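You operate a simulated robot arm through the tools that you are given. There is no shell and no other tool.

You run a simulated two-armed robot. Do the job below in one go: nothing can be reset, and whatever is moved stays where it is left.

Task
Take the air hose off the white line port and cap the port.
Fine: shut the bottle valve and bleed first. Hose coupler in the park holder, orange cap on the port.

It is judged by the outcome, as a careful person would: the job done as asked, and still so three seconds after it is handed in. It fails if anything else is knocked over, pushed out of place, dropped, spilled or broken. Lids that push on must go on centred and level and be pressed home; caps that screw on are set level and turned clockwise until they are tight.

Robot
Two 7-joint arms with three-finger grippers on one trunk that stands fixed in place. Base frame: the origin is at the foot of the trunk, x ahead of it, y to its left, z up. Units: m, degrees, N and s.
The left shoulder is at [0.07, 0.165, 1.213], the right one opposite. With the tool pointing down near the work surface each hand reaches from about 0.38 to 0.88 m from the base axis, measured 20 degrees to its own side. Payload 3.91 kg a hand.
The tool frame of a hand sits at the grasp point between the pads (the TCP): z along the fingers, y along the line on which they close. The tips reach 0.03 m beyond it. The gripper opens to 0.116 m; its body begins 0.073 m behind the TCP.
Orientation is that of the tool frame in the base frame, as a unit quaternion [x, y, z, w]. With the fingers straight down and closing along the base's y, the tool's x points along the base's -x, its y along +y and its z along -z.

Tools
- The arms move only by the tool arm_command. It takes "left_commands", "right_commands" or both (then of equal length, played together; a hand with none holds still); each is a list that holds one entry, the list of rows, each a list of 7 numbers: the turn, a rotation vector about the base's x, y, z in degrees, then the shift along the base's x, y, z in m, then the finger opening in m, from 0 to 0.116. In form: [[[rx, ry, rz, tx, ty, tz, gripper], ...]]. A call has 1 to 20 rows; each row shifts and turns the commanded pose from where the row before left it. Each row takes 0.2 s and may step no farther than 0.05 m and 8.6 degrees from the row before; otherwise, or with a gripper value out of range, the whole call is refused. A pose out of reach is approached as far as the arm can. The call stops where the force on the tool passes 40 N (or 10 N more than at its start, if that is more) or the arm is blocked; 0.2 s more then pass. The fingers move at their own pace (about 0.153 m/s each) and stop on an object; they squeeze with about 36 N. The grip force told is the motor's: it shows also when the fingers shut on nothing. Time passes only in rows, and 0.2 s behind the last, so rows that do not move let the fingers close. It gives the time, the measured TCP pose, the force on the tool (base axes), the opening and the grip force at its end, in the units of the frame above (readings bear some noise), with the torque about the TCP (base axes, N m) and any sound that the robot's microphone picked up.
- Cameras (640 x 400 px; columns grow to the right, rows downward): "scene" is now at [0.138, -0.0064, 1.5502]; the picture's right is [-0.14, -0.99, -0.00], its down [-0.53, 0.08, -0.84] and it looks along [0.84, -0.12, -0.53] (base axes); focal length 285 px, centre (320, 200). "left" rides on the left gripper at [0.075, 0.017, -0.088] in its tool frame; the picture's right is [-0.22, 0.97, 0.00], its down [-0.70, -0.16, -0.70] and it looks along [-0.68, -0.16, 0.71] (tool axes); focal length 247 px, centre (320, 200). "right" rides on the right gripper at [0.052, 0.056, -0.088] in its tool frame; the picture's right is [-0.73, 0.68, 0.00], its down [-0.49, -0.52, -0.70] and it looks along [-0.48, -0.51, 0.71] (tool axes); focal length 247 px, centre (320, 200). There is no depth. A picture from a camera that has moved, and an enlarged one, comes with that camera's place and axes in the base frame and with its lens. The place of the scene camera against the robot may be out by one fixed shift of up to 0.018 m in any direction.
- snapshot(camera): a new picture of that camera. The clock stands still meanwhile.
- slide_trunk(by): slides the trunk up (or, below 0, down) by that many m; the arms and the scene camera ride with it, the base frame stays. It gives what a move gives, with no picture.
- pan_tilt(pan, tilt): turns the head with the scene camera to pan (to the left, within 86 degrees either way) and tilt (down, from -29 to 69), counted from straight ahead of the robot. It gives what a move gives.
- inspect(camera, box): a new picture of the part [left, top, right, bottom] of that camera's present view, enlarged. The clock stands still meanwhile.
- finish_job(): hands the job in; it is judged then, once.

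Nothing tells you positions but the pictures and the camera data. Unless the task says otherwise, let go and move clear before handing in.

The tools are called after "Request:" as a command line: name --argument value ..., lists and objects as JSON in quotes. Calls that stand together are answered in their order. arm_command: Moves the arms, as the interface text tells. Its arguments: {"type":"object","properties":{"left_commands":{"type":"array","items":{"type":"array","items":{"type":"array","items":{"type":"number"}}}},"right_commands":{"type":"array","items":{"type":"array","items":{"type":"array","items":{"type":"number"}}}}},"required":[]} The other tools are called the same way: slide_trunk (by) moves the trunk up or down; pan_tilt (pan, tilt) turns the head that bears the scene camera; snapshot (camera) takes a picture; inspect (camera, box) takes an enlarged picture of a part of a camera's view; finish_job () hands the job in.

At the start:

```text
time: 0.0
left_tcp_pos: [0.505, 0.0934, 1.3876]
left_tool_rot: [0.001, 1.0, 0.0, 0.0]
left_force: [0.5, -0.6, 0.4]
left_ft_torque: [0.0, 0.0, 0.01]
left_grip_width: 0.116
left_grip_force: 0.1
right_tcp_pos: [0.5458, -0.4538, 1.2969]
right_tool_rot: [0.0, 1.0, 0.0, 0.0]
right_force: [-0.4, -0.3, 0.7]
right_ft_torque: [0.02, 0.03, 0.01]
right_grip_width: 0.1162
right_grip_force: 0.0
trunk travel left (down, up): [-0.75, 0.09]
head pan, tilt (commanded): [-8.1, 32.3]
```

scene: 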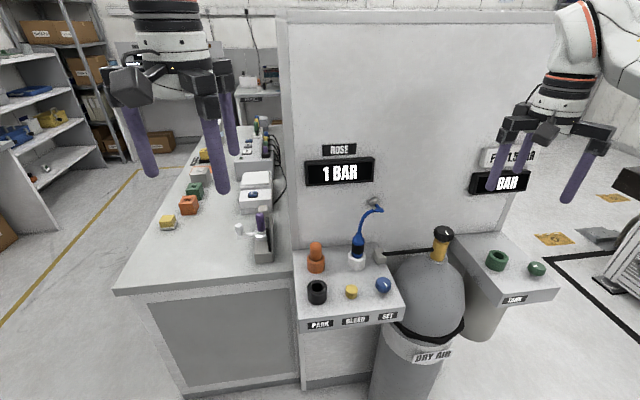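
right: 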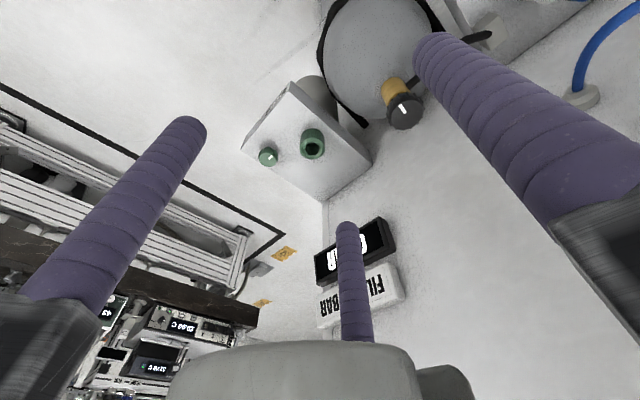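
left: 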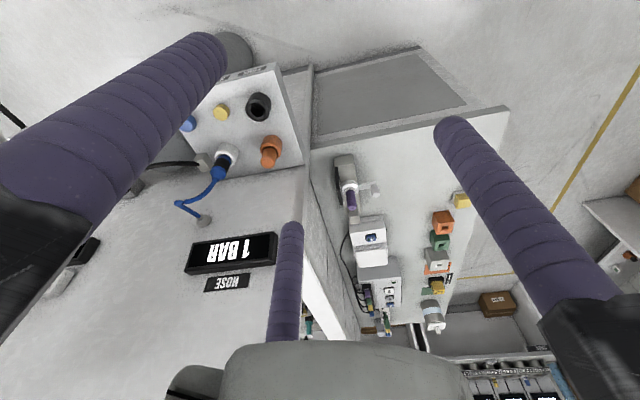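

I see a wall panel with a hose gauge (1 BAR), a shelf with a white port (blue hose on it), an orange cap, a black park holder, a yellow bleed knob, a blue set knob, and a gas bottle with a black valve knob. First I look closer at everything.

Request:
inspect --camera "scene" --box '[280, 180, 420, 340]'

Request:
inspect --camera "scene" --box '[380, 130, 570, 310]'

Request:
inspect --camera "left" --box '[120, 40, 320, 300]'

Request:
inspect --camera "right" --box '[230, 0, 460, 330]'

```text
2.50 times, centred on (350, 260) of scene
camera zoom: at [0.138, -0.0064, 1.5502], right [-0.14, -0.99, 0.0], down [-0.53, 0.08, -0.84], along [0.84, -0.12, -0.53], focal length 712 px, centre (245, 50)
```

zoom: 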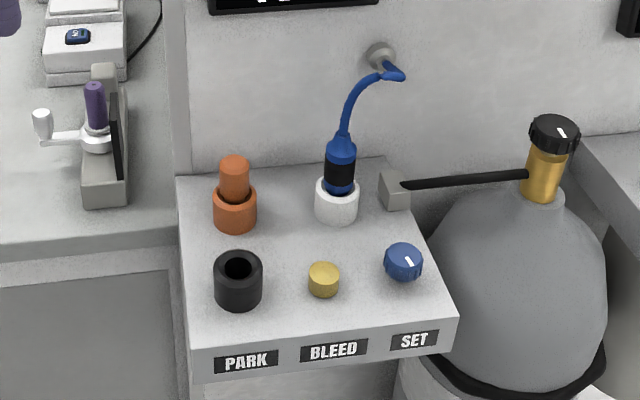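

```text
2.22 times, centred on (475, 220) of scene
camera zoom: at [0.138, -0.0064, 1.5502], right [-0.14, -0.99, 0.0], down [-0.53, 0.08, -0.84], along [0.84, -0.12, -0.53], focal length 633 px, centre (-24, 156)
```

zoom: 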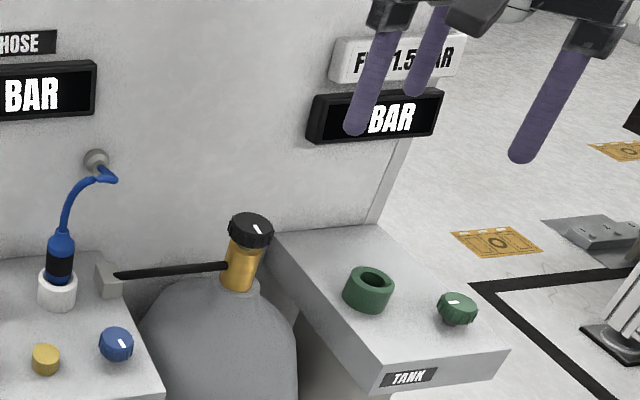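

```text
1.54 times, centred on (220, 170) of left
camera zoom: at [0.4291, 0.1109, 1.4747], right [0.22, 0.97, 0.0], down [0.7, -0.16, 0.7], along [0.68, -0.16, -0.71], focal length 380 px, centre (474, 246)
```

zoom: 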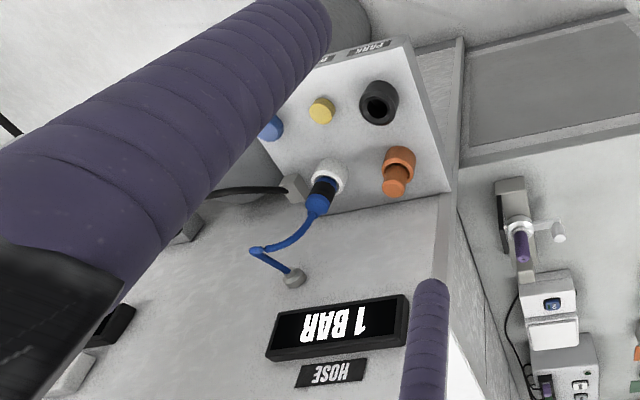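

```text
1.21 times, centred on (345, 165) of right
camera zoom: at [0.4943, -0.398, 1.3858], right [0.73, 0.68, 0.0], down [0.49, -0.52, 0.7], along [0.48, -0.51, -0.71], focal length 299 px, centre (290, 242)
```

zoom: 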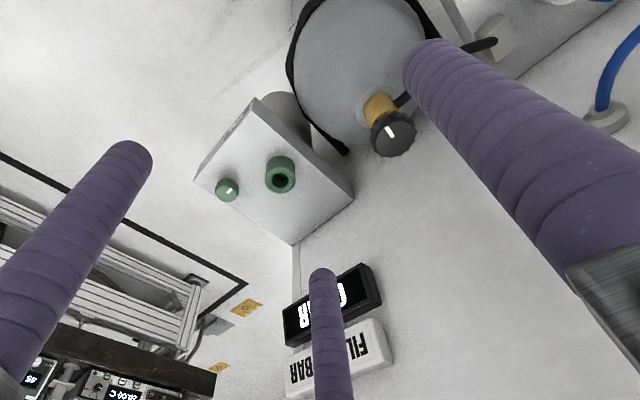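

The hose gauge reads 1 BAR; the port is near (0.72, -0.20, 0.96) and the bottle valve near (0.70, -0.43, 1.04). I zoom in on each item to see the shapes and refine positions.

Request:
inspect --camera "scene" --box '[300, 235, 364, 275]'

Request:
inspect --camera "scene" --box '[300, 270, 396, 330]'

Request:
inspect --camera "scene" --box '[340, 190, 404, 230]'

Request:
inspect --camera "scene" --box '[404, 220, 468, 260]'

Request:
inspect --camera "scene" --box '[300, 130, 396, 190]'

```text
10.00 times, centred on (332, 255) of scene
camera zoom: at [0.138, -0.0064, 1.5502], right [-0.14, -0.99, 0.0], down [-0.53, 0.08, -0.84], along [0.84, -0.12, -0.53], focal length 2848 px, centre (200, -350)
```

zoom: 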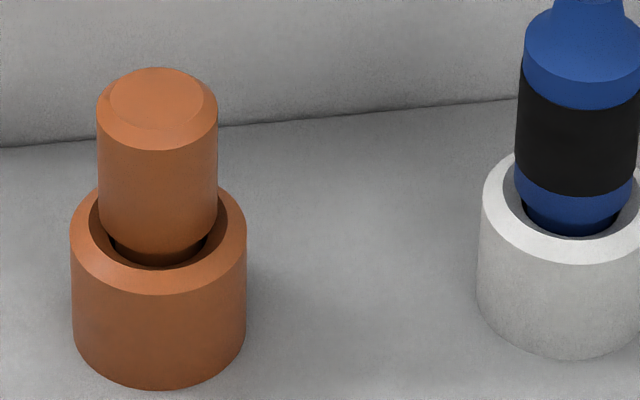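

```text
6.67 times, centred on (348, 300) of scene
camera zoom: at [0.138, -0.0064, 1.5502], right [-0.14, -0.99, 0.0], down [-0.53, 0.08, -0.84], along [0.84, -0.12, -0.53], focal length 1898 px, centre (133, -467)
```

zoom: 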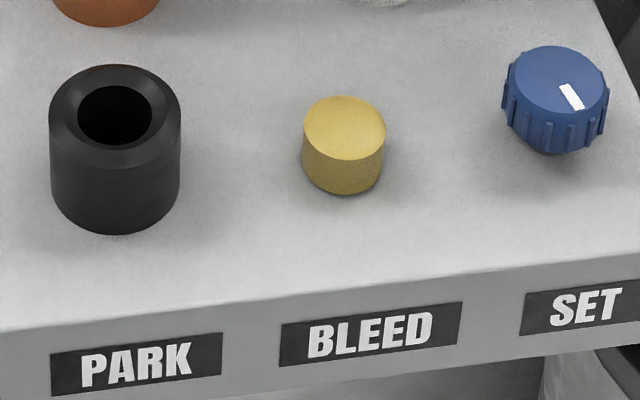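

```text
10.00 times, centred on (372, 210) of scene
camera zoom: at [0.138, -0.0064, 1.5502], right [-0.14, -0.99, 0.0], down [-0.53, 0.08, -0.84], along [0.84, -0.12, -0.53], focal length 2848 px, centre (-200, 100)
```

zoom: 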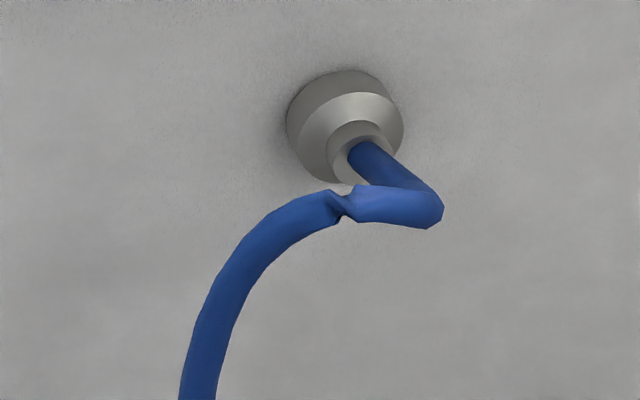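

```text
10.00 times, centred on (436, 240) of scene
camera zoom: at [0.138, -0.0064, 1.5502], right [-0.14, -0.99, 0.0], down [-0.53, 0.08, -0.84], along [0.84, -0.12, -0.53], focal length 2848 px, centre (-840, -200)
```

zoom: 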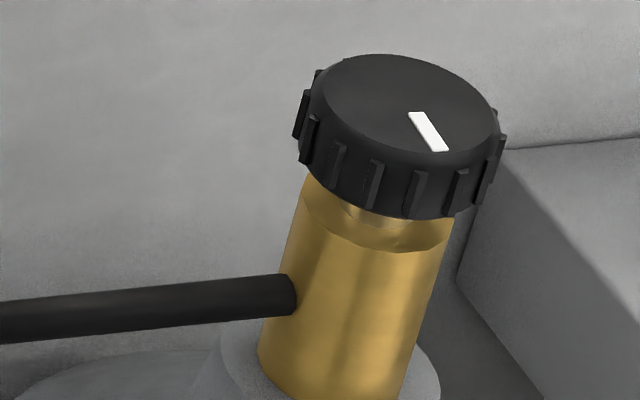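

```text
6.67 times, centred on (348, 160) of scene
camera zoom: at [0.138, -0.0064, 1.5502], right [-0.14, -0.99, 0.0], down [-0.53, 0.08, -0.84], along [0.84, -0.12, -0.53], focal length 1898 px, centre (133, 467)
```

zoom: 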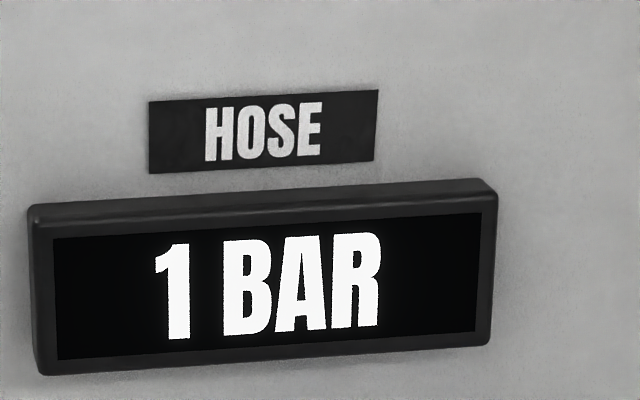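

The cap and coupler are plug-in bodies with stems, each sitting in a cup. I zoom the left and right wrist views to triangulate them accurately.

Request:
inspect --camera "left" --box '[200, 130, 296, 190]'

Request:
inspect --camera "left" --box '[180, 80, 276, 140]'

Request:
inspect --camera "left" --box '[164, 160, 260, 220]'

Request:
inspect --camera "right" --box '[350, 60, 446, 120]'

Request:
inspect --camera "scene" --box '[332, 210, 396, 250]'

```text
6.67 times, centred on (248, 160) of left
camera zoom: at [0.4291, 0.1109, 1.4747], right [0.22, 0.97, 0.0], down [0.7, -0.16, 0.7], along [0.68, -0.16, -0.71], focal length 1646 px, centre (800, 467)
```

zoom: 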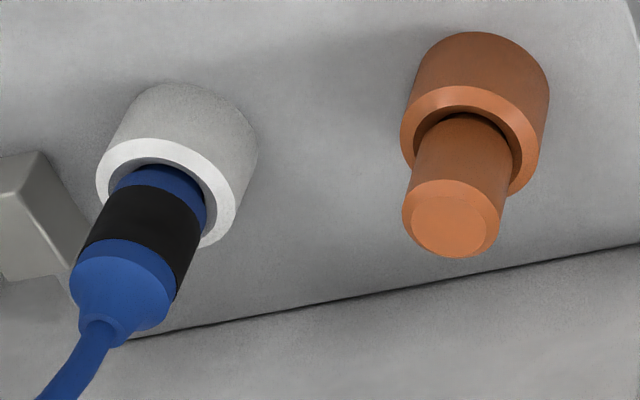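

```text
6.67 times, centred on (228, 110) of left
camera zoom: at [0.4291, 0.1109, 1.4747], right [0.22, 0.97, 0.0], down [0.7, -0.16, 0.7], along [0.68, -0.16, -0.71], focal length 1646 px, centre (933, 800)
```

zoom: 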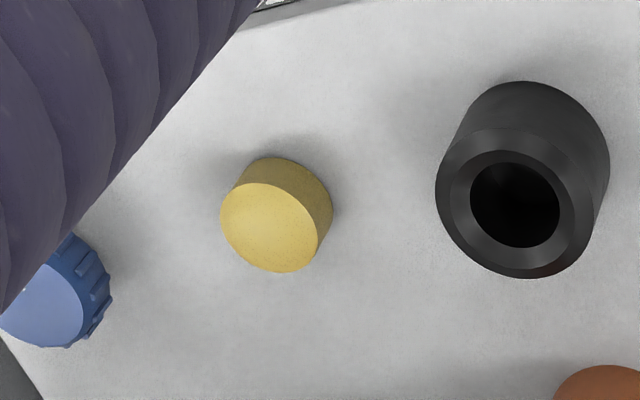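

```text
6.67 times, centred on (212, 190) of left
camera zoom: at [0.4291, 0.1109, 1.4747], right [0.22, 0.97, 0.0], down [0.7, -0.16, 0.7], along [0.68, -0.16, -0.71], focal length 1646 px, centre (1040, 267)
```

zoom: 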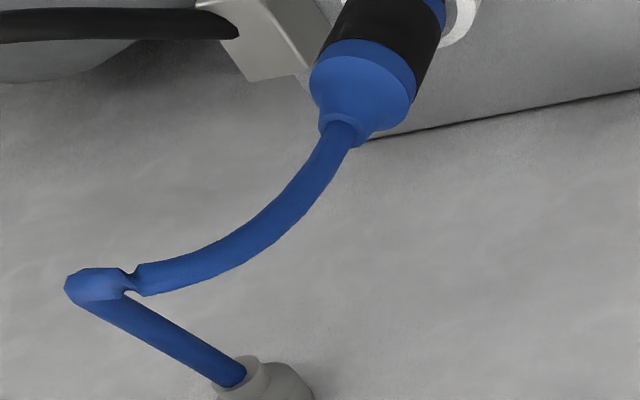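

```text
6.67 times, centred on (398, 90) of right
camera zoom: at [0.4943, -0.398, 1.3858], right [0.73, 0.68, 0.0], down [0.49, -0.52, 0.7], along [0.48, -0.51, -0.71], focal length 1646 px, centre (-200, 933)
```

zoom: 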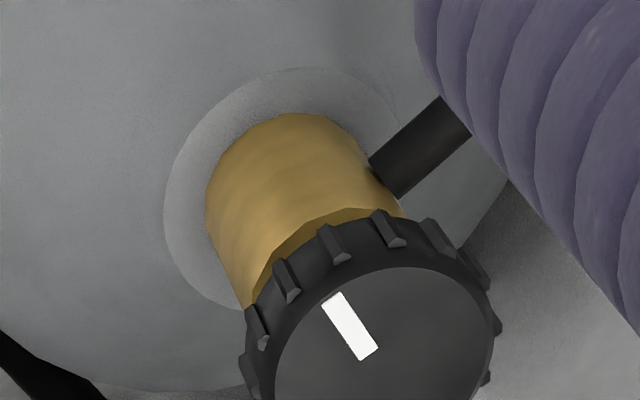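

```text
10.00 times, centred on (364, 230) of scene
camera zoom: at [0.138, -0.0064, 1.5502], right [-0.14, -0.99, 0.0], down [-0.53, 0.08, -0.84], along [0.84, -0.12, -0.53], focal length 2848 px, centre (-120, -100)
```

zoom: 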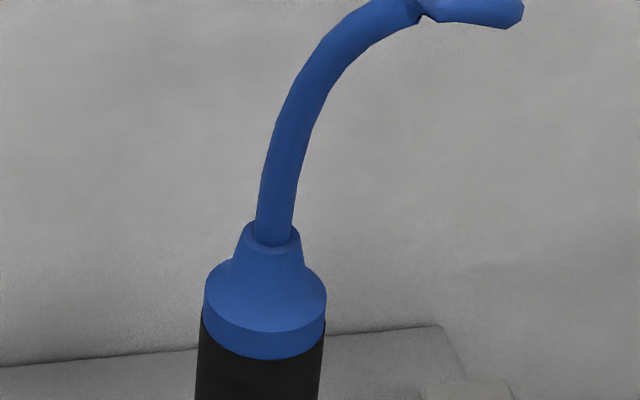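

The cap's top is near (0.71, -0.07, 1.05), but the scene camera seems about 1 cm off, so I'll triangulate with the wrist camera alone. I move the left hand sideways to get a second, unobstructed view of the shelf.

Request:
arm_command --left_commands '[[[0, 0, 0, 0, -0.04, -0.01, 0.116], [0, 0, 0, 0, -0.04, -0.02, 0.116], [0, 0, 0, 0, -0.04, -0.02, 0.116], [0, 0, 0, 0, -0.03, -0.0, 0.116], [0, 0, 0, 0, 0, 0, 0.116]]]'

Request:
snapshot --camera "left"

Request:
snapshot --camera "scene"

```text
time: 1.2
left_tcp_pos: [0.5073, -0.0578, 1.339]
left_tool_rot: [-0.001, 1.0, 0.0, 0.0]
left_force: [0.8, -0.6, 0.7]
left_ft_torque: [0.02, -0.01, 0.0]
left_grip_width: 0.116
left_grip_force: 0.0
right_tcp_pos: [0.5459, -0.4517, 1.2966]
right_tool_rot: [0.001, 1.0, 0.0, 0.0]
right_force: [0.2, 1.2, -0.6]
right_ft_torque: [-0.01, -0.01, -0.01]
right_grip_width: 0.1158
right_grip_force: 0.0
trunk travel left (down, up): [-0.75, 0.09]
head pan, tilt (commanded): [-8.1, 32.3]
```

```text
taken
camera left: at [0.4317, -0.0407, 1.4259], right [0.22, 0.97, 0.0], down [0.7, -0.16, 0.7], along [0.68, -0.16, -0.71], focal length 247 px, centre (320, 200)
```

left: 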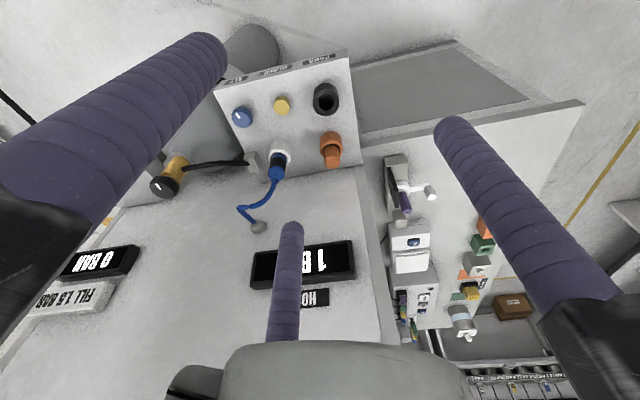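

```text
taken
camera scene: at [0.1377, -0.0055, 1.5503], right [-0.14, -0.99, 0.0], down [-0.53, 0.07, -0.84], along [0.84, -0.12, -0.53], focal length 285 px, centre (320, 200)
```

scene: 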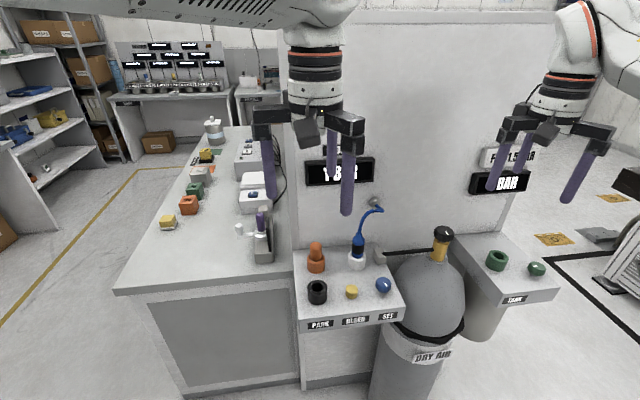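

Request:
inspect --camera "left" --box '[264, 130, 360, 190]'

Request:
inspect --camera "left" --box '[220, 60, 348, 140]'

Request:
inspect --camera "left" --box '[140, 140, 268, 220]'

Request:
inspect --camera "left" --box '[208, 140, 304, 240]'

```text
6.67 times, centred on (312, 160) of left
camera zoom: at [0.4317, -0.0407, 1.4259], right [0.22, 0.97, 0.0], down [0.7, -0.16, 0.7], along [0.68, -0.16, -0.71], focal length 1646 px, centre (373, 467)
```

zoom: 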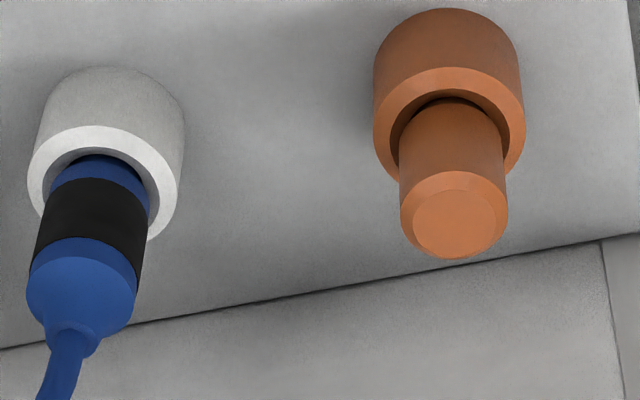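

```text
5.00 times, centred on (284, 100) of left
camera zoom: at [0.4317, -0.0407, 1.4259], right [0.22, 0.97, 0.0], down [0.7, -0.16, 0.7], along [0.68, -0.16, -0.71], focal length 1235 px, centre (500, 700)
```

zoom: 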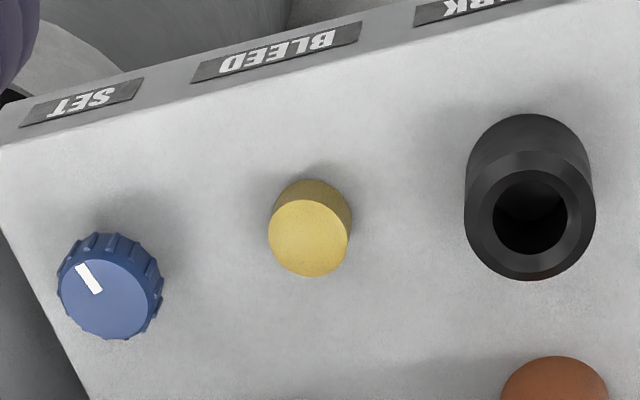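

```text
5.00 times, centred on (204, 180) of left
camera zoom: at [0.4317, -0.0407, 1.4259], right [0.22, 0.97, 0.0], down [0.7, -0.16, 0.7], along [0.68, -0.16, -0.71], focal length 1235 px, centre (900, 300)
```

zoom: 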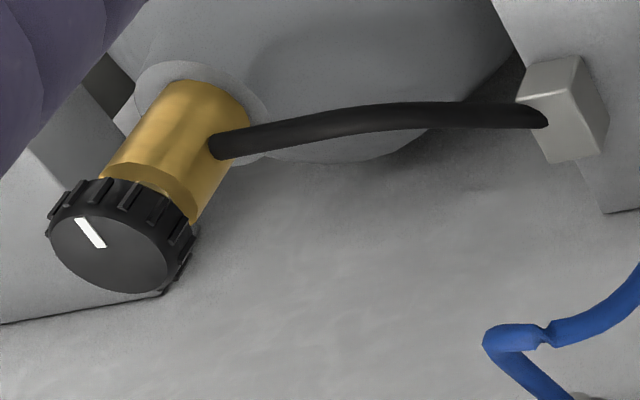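

```text
4.00 times, centred on (256, 190) of left
camera zoom: at [0.4317, -0.0407, 1.4259], right [0.22, 0.97, 0.0], down [0.7, -0.16, 0.7], along [0.68, -0.16, -0.71], focal length 988 px, centre (576, 240)
```

zoom: 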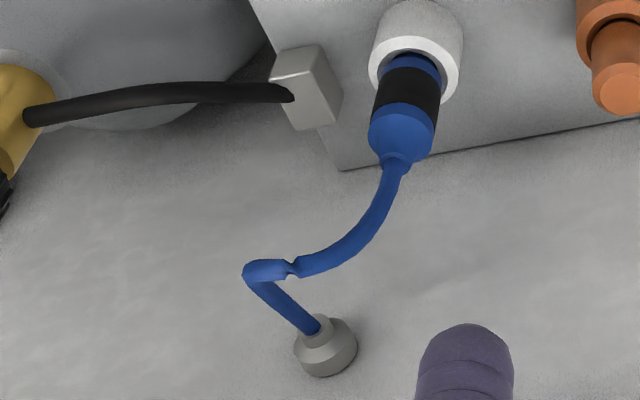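

Positions from two left views: port rim ≈ (0.725, -0.201, 0.961), coupler top ≈ (0.72, -0.20, 1.045), cap top ≈ (0.729, -0.081, 1.013), park rim ≈ (0.627, -0.074, 0.959), bleed button ≈ (0.623, -0.163, 0.943), valve knob ≈ (0.69, -0.43, 1.05). I bring the right hand above the bottle valve first.

Request:
arm_command --right_commands '[[[0, 0, 0, 0.036, 0.005, -0.025, 0.116], [0, 0, 0, 0.036, 0.005, -0.025, 0.116], [0, 0, 0, 0.036, 0.006, -0.025, 0.116], [0, 0, 0, 0.036, 0.006, -0.025, 0.116], [0, 0, 0, 0, 0, 0, 0.116]]]'

Request:
snapshot --camera "right"

Request:
snapshot --camera "scene"

Request:
snapshot --camera "left"

```text
time: 2.4
left_tcp_pos: [0.5061, -0.0582, 1.3379]
left_tool_rot: [0.0, 1.0, 0.0, 0.001]
left_force: [-0.8, 0.5, -0.9]
left_ft_torque: [0.01, -0.04, 0.01]
left_grip_width: 0.1158
left_grip_force: 0.1
right_tcp_pos: [0.6881, -0.4302, 1.1953]
right_tool_rot: [0.0, 1.0, 0.001, 0.001]
right_force: [-0.3, -0.5, 0.1]
right_ft_torque: [0.03, -0.02, 0.0]
right_grip_width: 0.1161
right_grip_force: 0.0
trunk travel left (down, up): [-0.75, 0.09]
head pan, tilt (commanded): [-8.1, 32.3]
```

```text
taken
camera right: at [0.6359, -0.3747, 1.2842], right [0.73, 0.68, 0.0], down [0.49, -0.52, 0.7], along [0.48, -0.51, -0.71], focal length 247 px, centre (320, 200)
```

right: 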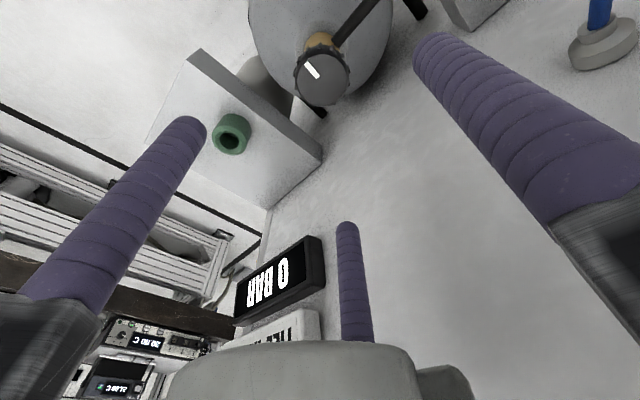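

```text
taken
camera scene: at [0.1368, -0.0066, 1.5504], right [-0.14, -0.99, 0.0], down [-0.53, 0.08, -0.85], along [0.84, -0.12, -0.53], focal length 285 px, centre (320, 200)
```

scene: 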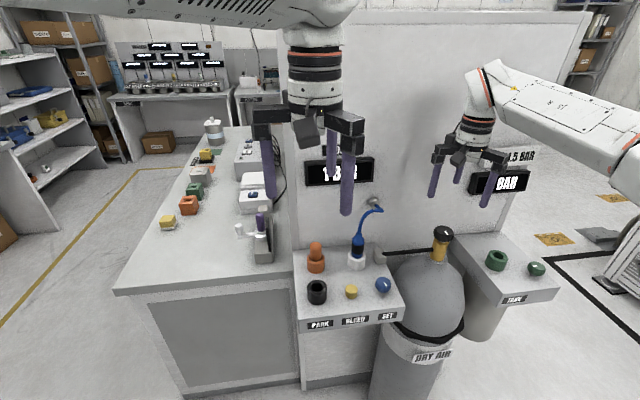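

```text
taken
camera left: at [0.4308, -0.0414, 1.4262], right [0.22, 0.97, 0.0], down [0.69, -0.16, 0.7], along [0.68, -0.16, -0.71], focal length 247 px, centre (320, 200)
```

left: 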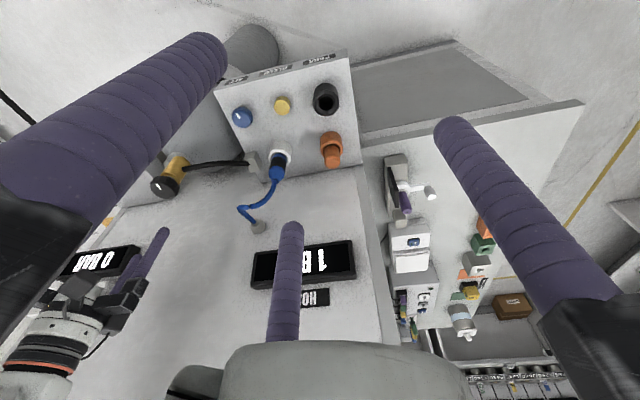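

Request:
inspect --camera "right" --box '[272, 30, 368, 110]'

```text
5.00 times, centred on (320, 70) of right
camera zoom: at [0.6359, -0.3747, 1.2842], right [0.73, 0.68, 0.0], down [0.49, -0.52, 0.7], along [0.48, -0.51, -0.71], focal length 1235 px, centre (320, 850)
```

zoom: 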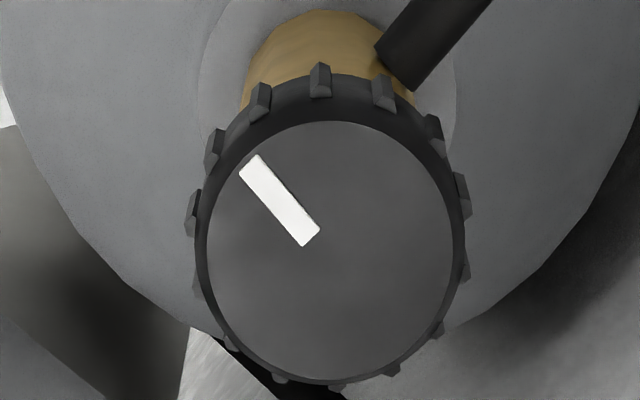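

The knob top is at about (0.688, -0.4285, 1.06) and the hand is centred over it. I lower around the knob and close.

Request:
arm_command --right_commands '[[[0, 0, 0, 0, 0.001, -0.036, 0.1], [0, 0, 0, 0, 0.001, -0.036, 0.1], [0, 0, 0, 0, 0, -0.036, 0.1], [0, 0, 0, 0, 0, -0.034, 0.1], [0, 0, 0, 0, 0, 0, 0.1]]]'

Request:
snapshot --camera "right"

Request:
inspect --camera "scene" --box '[380, 180, 508, 260]'

```text
time: 3.6
left_tcp_pos: [0.5063, -0.0583, 1.3386]
left_tool_rot: [0.0, 1.0, -0.001, 0.001]
left_force: [-1.4, 0.5, 0.1]
left_ft_torque: [-0.02, 0.02, 0.02]
left_grip_width: 0.1158
left_grip_force: 0.0
right_tcp_pos: [0.6884, -0.4299, 1.0559]
right_tool_rot: [0.0, 1.0, 0.0, 0.0]
right_force: [0.7, 0.6, 0.3]
right_ft_torque: [0.02, -0.01, -0.04]
right_grip_width: 0.1001
right_grip_force: 0.0
trunk travel left (down, up): [-0.75, 0.09]
head pan, tilt (commanded): [-8.1, 32.3]
```

```text
taken
camera right: at [0.6369, -0.3733, 1.1457], right [0.73, 0.68, 0.0], down [0.49, -0.52, 0.7], along [0.48, -0.51, -0.71], focal length 247 px, centre (320, 200)
```

right: 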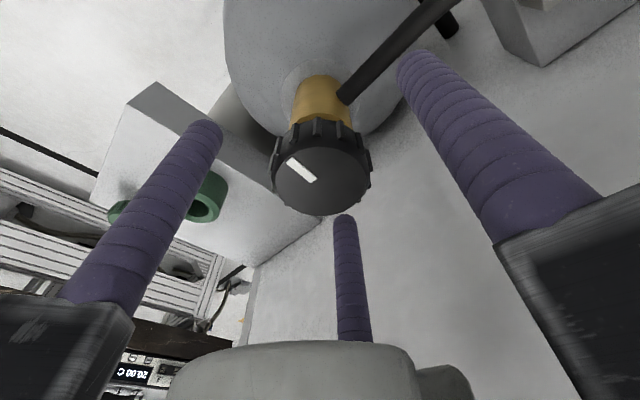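

```text
5.00 times, centred on (444, 220) of scene
camera zoom: at [0.1373, -0.0061, 1.5503], right [-0.14, -0.99, 0.0], down [-0.53, 0.07, -0.85], along [0.84, -0.12, -0.53], focal length 1424 px, centre (-300, 100)
```

zoom: 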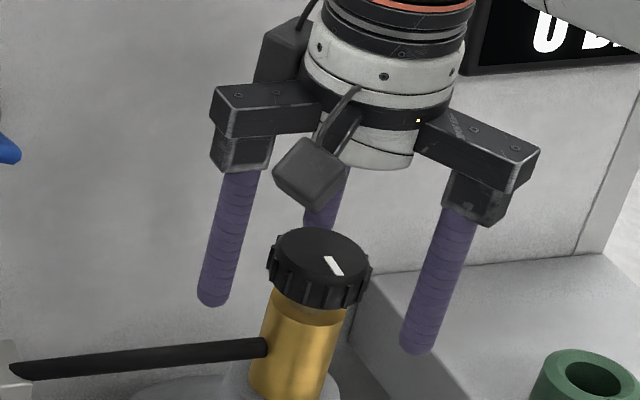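

Knob sits centred between the fingers at TCP height. I close the grip on it.

Request:
arm_command --right_commands '[[[0, 0, 0, 0, 0, 0, 0.07], [0, 0, 0, 0, 0, 0, 0.03], [0, 0, 0, 0, 0, 0, 0.03], [0, 0, 0, 0, 0, 0, 0.03]]]'

Request:
snapshot --camera "right"

```text
time: 4.6
left_tcp_pos: [0.5084, -0.059, 1.3386]
left_tool_rot: [0.0, 1.0, 0.001, 0.0]
left_force: [-0.5, -0.4, 0.7]
left_ft_torque: [0.0, 0.03, 0.01]
left_grip_width: 0.116
left_grip_force: 0.1
right_tcp_pos: [0.6904, -0.43, 1.0564]
right_tool_rot: [0.0, 1.0, 0.001, 0.0]
right_force: [3.5, -1.6, -1.5]
right_ft_torque: [-0.33, -0.44, 0.04]
right_grip_width: 0.0471
right_grip_force: 44.9
trunk travel left (down, up): [-0.75, 0.09]
head pan, tilt (commanded): [-8.1, 32.3]
```

```text
taken
camera right: at [0.6382, -0.3741, 1.145], right [0.73, 0.68, 0.0], down [0.49, -0.52, 0.7], along [0.48, -0.51, -0.71], focal length 247 px, centre (320, 200)
```

right: 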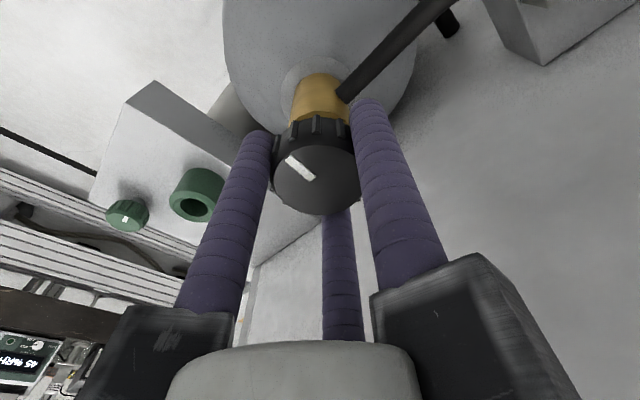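

Gripped at 47 mm. Now I turn clockwise (seen from above) and watch the torque.

Request:
arm_command --right_commands '[[[0, 0, -8, 0, 0, 0, 0.03], [0, 0, -8, 0, 0, 0, 0.03], [0, 0, -8, 0, 0, 0, 0.03], [0, 0, -8, 0, 0, 0, 0.03], [0, 0, -8, 0, 0, 0, 0.03]]]'

Request:
snapshot --camera "right"

Request:
inspect --camera "scene" --box '[380, 180, 508, 260]'

```text
time: 5.2
left_tcp_pos: [0.5084, -0.0584, 1.3383]
left_tool_rot: [0.0, 1.0, 0.001, -0.001]
left_force: [0.2, 0.1, -0.2]
left_ft_torque: [0.0, -0.02, 0.0]
left_grip_width: 0.1158
left_grip_force: 0.1
right_tcp_pos: [0.6905, -0.429, 1.0548]
right_tool_rot: [0.085, 0.996, -0.017, -0.006]
right_force: [12.2, 0.3, 1.1]
right_ft_torque: [0.29, 0.85, -0.02]
right_grip_width: 0.0476
right_grip_force: 45.0
trunk travel left (down, up): [-0.75, 0.09]
head pan, tilt (commanded): [-8.1, 32.3]
stopped in row 2 (right hand): the force on the tool passed its limit at 72 N (the readings are from after the stop); the commanded pose is now the measured one
```

```text
taken
camera right: at [0.6497, -0.3623, 1.1428], right [0.84, 0.55, -0.03], down [0.4, -0.57, 0.71], along [0.37, -0.61, -0.7], focal length 247 px, centre (320, 200)
```

right: 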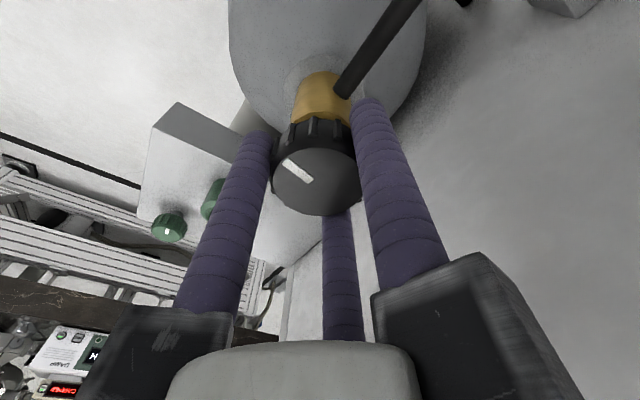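

```text
5.00 times, centred on (444, 220) of scene
camera zoom: at [0.1405, -0.0054, 1.55], right [-0.14, -0.99, 0.0], down [-0.53, 0.07, -0.84], along [0.84, -0.12, -0.54], focal length 1424 px, centre (-300, 100)
```

zoom: 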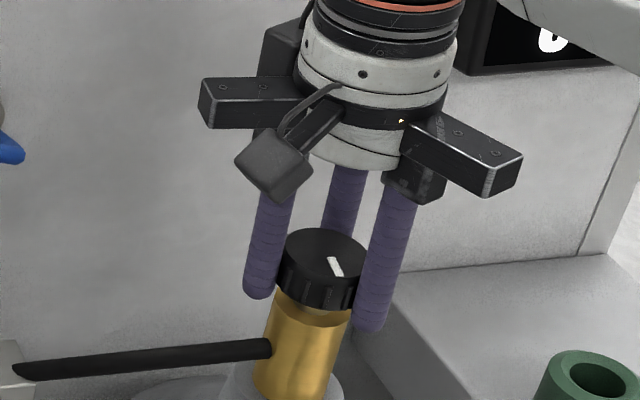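

Request:
inspect --camera "right" --box '[264, 90, 392, 220]'

Request:
inspect --camera "scene" --box '[420, 215, 468, 245]'

Request:
inspect --camera "left" --box '[120, 140, 200, 220]'

```text
3.08 times, centred on (328, 155) of right
camera zoom: at [0.6497, -0.3623, 1.1428], right [0.84, 0.55, -0.03], down [0.4, -0.57, 0.71], along [0.37, -0.61, -0.7], focal length 760 px, centre (295, 338)
```

zoom: 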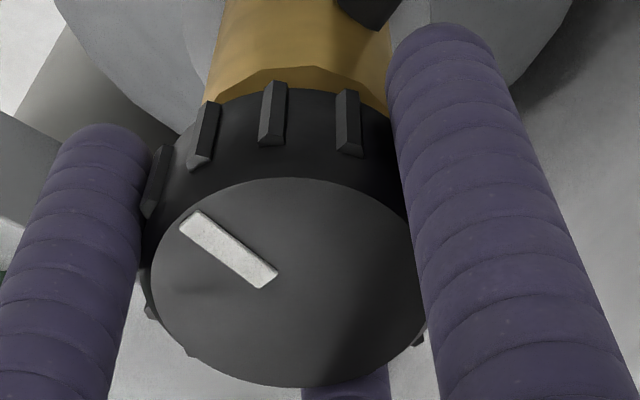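

```text
13.33 times, centred on (444, 230) of scene
camera zoom: at [0.1405, -0.0054, 1.55], right [-0.14, -0.99, 0.0], down [-0.53, 0.07, -0.84], along [0.84, -0.12, -0.54], focal length 3797 px, centre (-1333, -200)
```

zoom: 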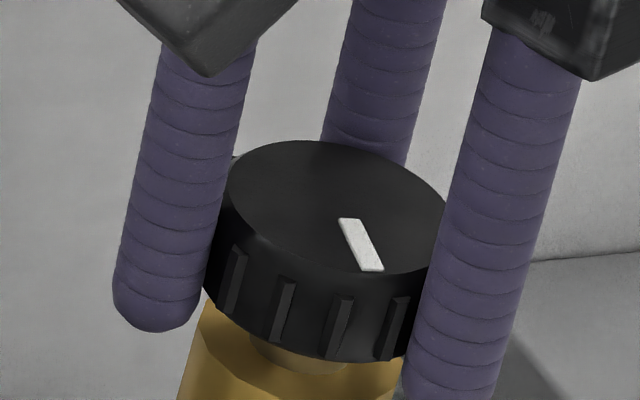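

```text
5.00 times, centred on (160, 180) of left
camera zoom: at [0.434, -0.0404, 1.4251], right [0.22, 0.97, 0.0], down [0.7, -0.16, 0.7], along [0.68, -0.16, -0.71], focal length 1235 px, centre (1120, 300)
```

zoom: 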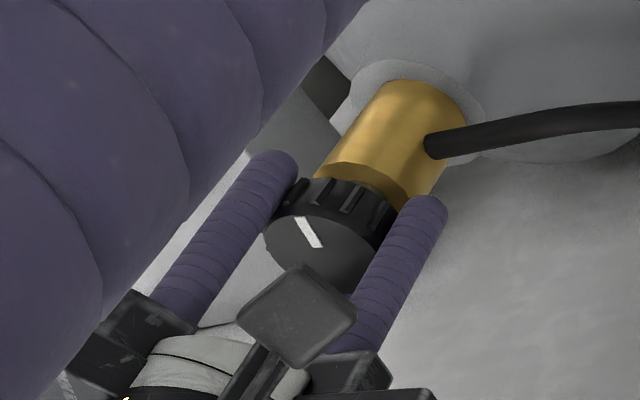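

The knob turned about 9° with the hand, but the side force spiked and the hand tilted 2°. I release, level, recentre, regrip and then turn more slowly.

Request:
arm_command --right_commands '[[[0, 0, 0, 0, 0, 0, 0.07], [0, 0, 0, 0, 0, 0, 0.07], [1.88, -0.85, 0, -0.002, 0.0005, 0.001, 0.07], [0, 0, 0, 0, 0, 0, 0.07]]]'

Request:
inspect --camera "right" --box '[240, 90, 400, 220]'

```text
time: 6.2
left_tcp_pos: [0.507, -0.0589, 1.339]
left_tool_rot: [0.001, 1.0, 0.0, 0.001]
left_force: [0.3, 0.5, -0.7]
left_ft_torque: [0.03, 0.04, 0.02]
left_grip_width: 0.1162
left_grip_force: 0.1
right_tcp_pos: [0.6858, -0.4295, 1.0569]
right_tool_rot: [0.085, 0.996, -0.001, 0.0]
right_force: [0.5, 0.2, 0.1]
right_ft_torque: [-0.01, 0.0, 0.01]
right_grip_width: 0.07
right_grip_force: 0.0
trunk travel left (down, up): [-0.75, 0.09]
head pan, tilt (commanded): [-8.1, 32.3]
```

```text
3.08 times, centred on (320, 155) of right
camera zoom: at [0.644, -0.3652, 1.1451], right [0.84, 0.55, 0.0], down [0.39, -0.6, 0.7], along [0.38, -0.59, -0.71], focal length 760 px, centre (320, 338)
```

zoom: 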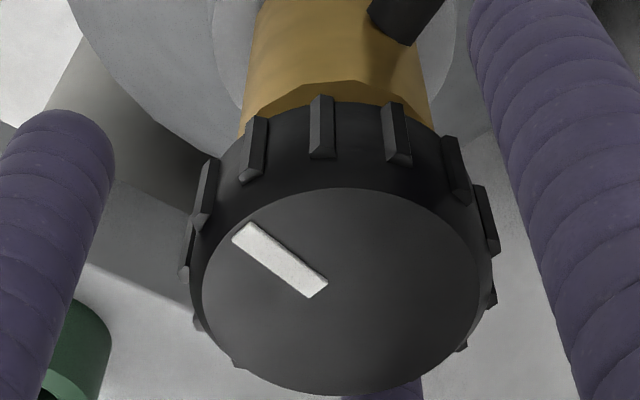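

Request:
arm_command --right_commands '[[[0, 0, 0, 0.0025, 0.0015, -0.001, 0.07], [0, 0, 0, 0, 0, 0, 0.04], [0, 0, 0, 0, 0, 0, 0.03], [0, 0, 0, 0, 0, 0, 0.03]]]'

Request:
arm_command --right_commands '[[[0, 0, -3, 0, 0, 0, 0.03], [0, 0, -3, 0, 0, 0, 0.03], [0, 0, -3, 0, 0, 0, 0.03], [0, 0, -3, 0, 0, 0, 0.03]]]'

Request:
snapshot --camera "right"

```text
time: 7.2
left_tcp_pos: [0.5091, -0.0606, 1.3379]
left_tool_rot: [0.001, 1.0, 0.002, 0.0]
left_force: [0.9, 0.7, 0.4]
left_ft_torque: [-0.03, 0.01, -0.02]
left_grip_width: 0.1159
left_grip_force: 0.2
right_tcp_pos: [0.6904, -0.4305, 1.0562]
right_tool_rot: [0.086, 0.996, -0.001, 0.001]
right_force: [12.8, -11.1, 8.3]
right_ft_torque: [0.07, 0.31, -0.01]
right_grip_width: 0.0473
right_grip_force: 45.0
trunk travel left (down, up): [-0.75, 0.09]
head pan, tilt (commanded): [-8.1, 32.3]
```

```text
time: 8.2
left_tcp_pos: [0.5077, -0.0614, 1.3375]
left_tool_rot: [0.0, 1.0, 0.0, 0.001]
left_force: [0.2, -0.4, -0.4]
left_ft_torque: [-0.03, 0.0, 0.01]
left_grip_width: 0.1159
left_grip_force: 0.2
right_tcp_pos: [0.6904, -0.4312, 1.0552]
right_tool_rot: [0.188, 0.982, 0.0, 0.001]
right_force: [17.9, -15.0, 13.3]
right_ft_torque: [0.03, -1.0, 0.04]
right_grip_width: 0.0473
right_grip_force: 45.6
trunk travel left (down, up): [-0.75, 0.09]
head pan, tilt (commanded): [-8.1, 32.3]
```

```text
taken
camera right: at [0.6625, -0.3584, 1.144], right [0.93, 0.36, 0.0], down [0.26, -0.67, 0.7], along [0.25, -0.65, -0.71], focal length 247 px, centre (320, 200)
```

right: 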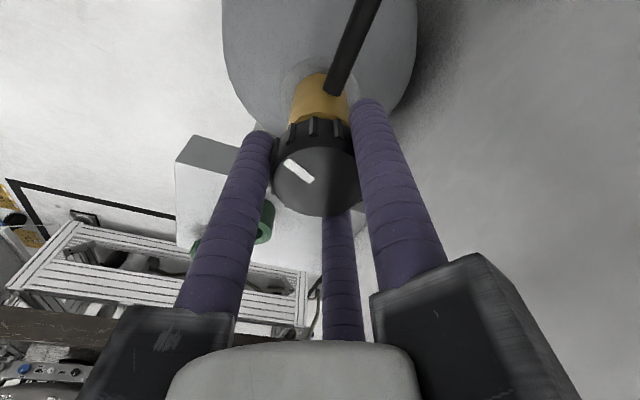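

The knob follows the hand with modest force. I ease the commanded pose to relieve the side force and keep turning.

Request:
arm_command --right_commands '[[[0, 0, 0, 0.0015, -0.0015, 0.001, 0.03], [0, 0, -4, 0, 0, 0, 0.03], [0, 0, -4, 0, 0, 0, 0.03], [0, 0, -4, 0, 0, 0, 0.03], [0, 0, -4, 0, 0, 0, 0.03], [0, 0, -4, 0, 0, 0, 0.03]]]'

```text
time: 9.6
left_tcp_pos: [0.5077, -0.0599, 1.3381]
left_tool_rot: [0.0, 1.0, 0.002, 0.0]
left_force: [-0.1, -0.6, -0.2]
left_ft_torque: [-0.05, -0.01, -0.04]
left_grip_width: 0.1156
left_grip_force: 0.0
right_tcp_pos: [0.6898, -0.4299, 1.0556]
right_tool_rot: [0.357, 0.934, -0.001, -0.002]
right_force: [-2.1, -2.3, -6.1]
right_ft_torque: [0.37, 0.3, 0.04]
right_grip_width: 0.0472
right_grip_force: 44.7
trunk travel left (down, up): [-0.75, 0.09]
head pan, tilt (commanded): [-8.1, 32.3]
```

Request:
arm_command --right_commands '[[[0, 0, -5, 0, 0, 0, 0.03], [0, 0, -5, 0, 0, 0, 0.03], [0, 0, -5, 0, 0, 0, 0.03], [0, 0, -5, 0, 0, 0, 0.03], [0, 0, -5, 0, 0, 0, 0.03], [0, 0, -5, 0, 0, 0, 0.03], [0, 0, -5, 0, 0, 0, 0.03], [0, 0, -5, 0, 0, 0, 0.03]]]'

Request:
snapshot --camera "right"

Request:
snapshot --camera "scene"

```text
time: 10.3
left_tcp_pos: [0.5064, -0.0605, 1.3388]
left_tool_rot: [0.001, 1.0, 0.0, 0.0]
left_force: [0.0, -1.2, -1.0]
left_ft_torque: [0.0, 0.01, -0.01]
left_grip_width: 0.1161
left_grip_force: 0.0
right_tcp_pos: [0.691, -0.4311, 1.0566]
right_tool_rot: [0.462, 0.887, 0.0, -0.005]
right_force: [-10.7, 1.9, -1.3]
right_ft_torque: [-1.51, -0.45, 0.0]
right_grip_width: 0.0477
right_grip_force: 45.0
right hand out of reach, approached as far as the arm can: row 3
trunk travel left (down, up): [-0.75, 0.09]
head pan, tilt (commanded): [-8.1, 32.3]
stopped in row 3 (right hand): the force on the tool passed its limit at 51 N (the readings are from after the stop); the commanded pose is now the measured one
```

```text
taken
camera right: at [0.7078, -0.3557, 1.1443], right [0.98, -0.21, -0.01], down [-0.14, -0.7, 0.7], along [-0.16, -0.68, -0.72], focal length 247 px, centre (320, 200)
```

right: 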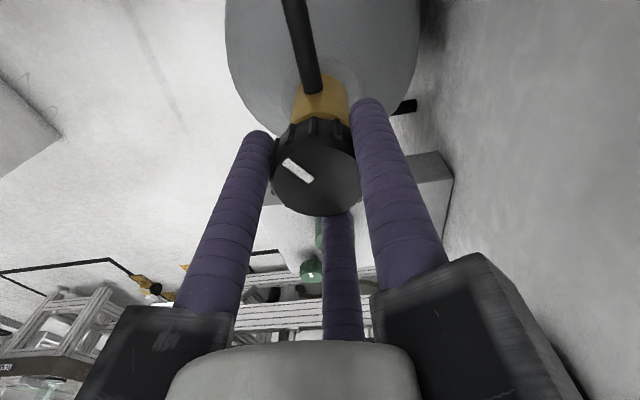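

```text
taken
camera scene: at [0.1369, -0.0066, 1.5506], right [-0.14, -0.99, 0.0], down [-0.53, 0.08, -0.85], along [0.84, -0.12, -0.53], focal length 285 px, centre (320, 200)
```

scene: 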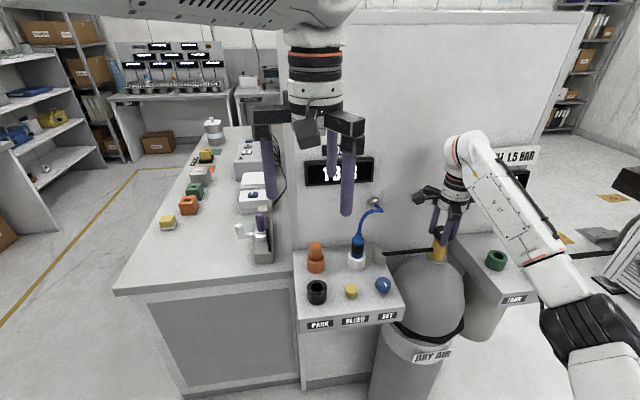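

The wrist ran to its limit after about 55°, so I ratchet: open, swing the hand back counter-clockwise, and regrip.

Request:
arm_command --right_commands '[[[0, 0, 0, 0, 0, 0, 0.075], [0, 0, 0, 0, 0, 0, 0.075], [-0.26, -0.5, 0, 0, 0, 0, 0.075], [0, 0, 8, 0, 0, 0, 0.075], [0, 0, 8, 0, 0, 0, 0.075], [0, 0, 8, 0, 0, 0, 0.075], [0, 0, 8, 0, 0, 0, 0.075], [0, 0, 8, 0, 0, 0, 0.075], [0, 0, 8, 0, 0, 0, 0.075], [0, 0, 8, 0, 0, 0, 0.075], [0, 0, 8, 0, 0, 0, 0.075], [0, 0, 8, 0, 0, 0, 0.075], [0, 0, 8, 0, 0, 0, 0.075], [0, 0, 8, 0, 0, 0, 0.075], [0, 0, 8, 0, 0, 0, 0.075], [0, 0, 8, 0, 0, 0, 0.075], [0, 0, 0, 0, 0, 0, 0.075]]]'

Request:
snapshot --camera "right"

Request:
inspect --camera "scene" --box '[300, 150, 396, 210]'

```text
time: 13.9
left_tcp_pos: [0.5073, -0.0596, 1.3375]
left_tool_rot: [0.001, 1.0, 0.0, 0.0]
left_force: [-0.5, 0.8, 0.0]
left_ft_torque: [0.0, -0.02, 0.0]
left_grip_width: 0.1159
left_grip_force: 0.0
right_tcp_pos: [0.6915, -0.4288, 1.0546]
right_tool_rot: [-0.415, 0.91, 0.0, -0.001]
right_force: [-0.4, 0.4, -0.3]
right_ft_torque: [-0.01, 0.02, 0.02]
right_grip_width: 0.0751
right_grip_force: 0.1
trunk travel left (down, up): [-0.75, 0.09]
head pan, tilt (commanded): [-8.1, 32.3]
```

```text
taken
camera right: at [0.615, -0.432, 1.1435], right [-0.03, 1.0, 0.0], down [0.71, 0.03, 0.7], along [0.7, 0.02, -0.71], focal length 247 px, centre (320, 200)
```

right: 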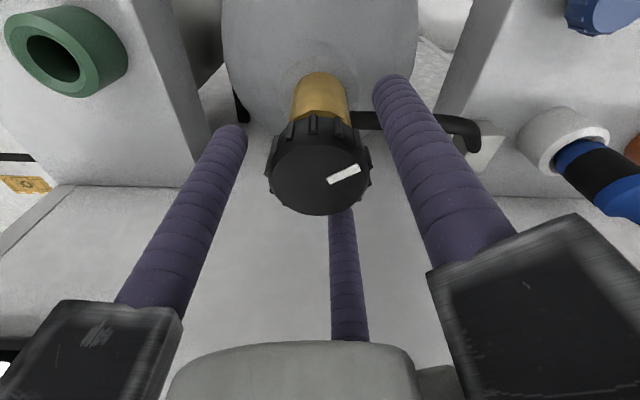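

```text
6.67 times, centred on (348, 180) of scene
camera zoom: at [0.1381, -0.0064, 1.5502], right [-0.14, -0.99, 0.0], down [-0.53, 0.08, -0.84], along [0.84, -0.12, -0.54], focal length 1898 px, centre (133, 333)
```

zoom: 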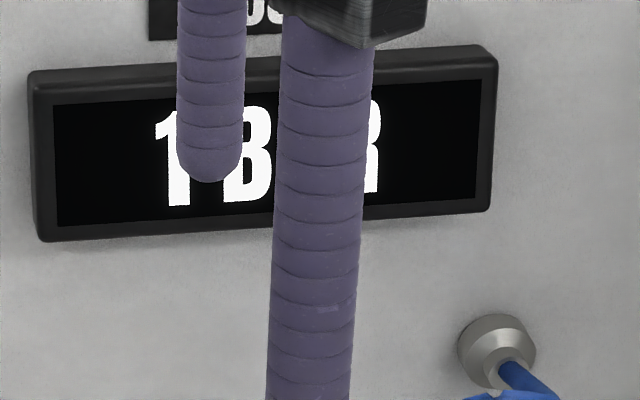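

Request:
arm_command --right_commands '[[[0, 0, 8, 0, 0, 0, 0.075], [0, 0, 8, 0, 0, 0, 0.075], [0, 0, 8, 0, 0, 0, 0.075], [0, 0, 8, 0, 0, 0, 0.075], [0, 0, 8, 0, 0, 0, 0.075], [0, 0, 8, 0, 0, 0, 0.075], [0, 0, 8, 0, 0, 0, 0.075], [0, 0, 8, 0, 0, 0, 0.075], [0, 0, 0, 0, 0, 0, 0.075]]]'

Request:
snapshot --camera "right"

Request:
snapshot --camera "scene"

```text
time: 15.9
left_tcp_pos: [0.5073, -0.0594, 1.3385]
left_tool_rot: [0.001, 1.0, 0.0, -0.001]
left_force: [-0.1, -0.7, -0.1]
left_ft_torque: [0.02, -0.01, 0.0]
left_grip_width: 0.1159
left_grip_force: 0.0
right_tcp_pos: [0.6921, -0.429, 1.0549]
right_tool_rot: [0.834, -0.552, 0.002, -0.001]
right_force: [-0.3, 0.4, -0.8]
right_ft_torque: [0.01, 0.01, 0.01]
right_grip_width: 0.0753
right_grip_force: 0.0
trunk travel left (down, up): [-0.75, 0.09]
head pan, tilt (commanded): [-8.1, 32.3]
```

```text
taken
camera right: at [0.6611, -0.5003, 1.1431], right [-0.91, 0.41, 0.0], down [0.29, 0.65, 0.7], along [0.29, 0.64, -0.71], focal length 247 px, centre (320, 200)
```

right: 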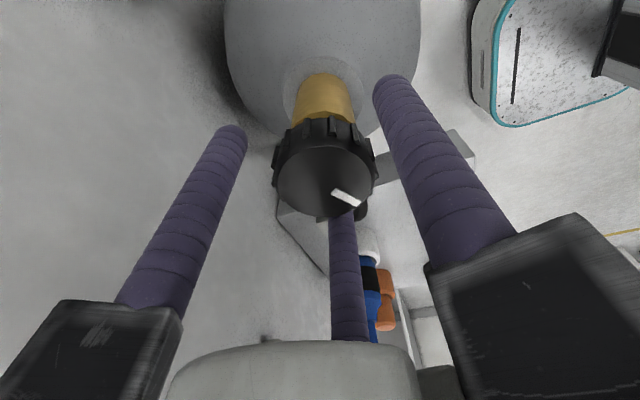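

```text
taken
camera scene: at [0.1381, -0.0065, 1.5502], right [-0.14, -0.99, 0.0], down [-0.53, 0.08, -0.84], along [0.84, -0.12, -0.54], focal length 285 px, centre (320, 200)
```

scene: 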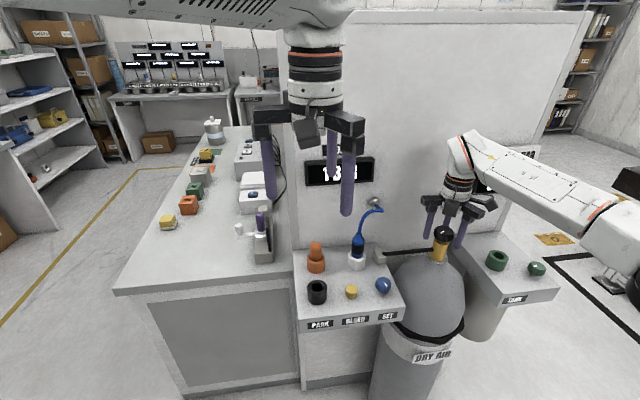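

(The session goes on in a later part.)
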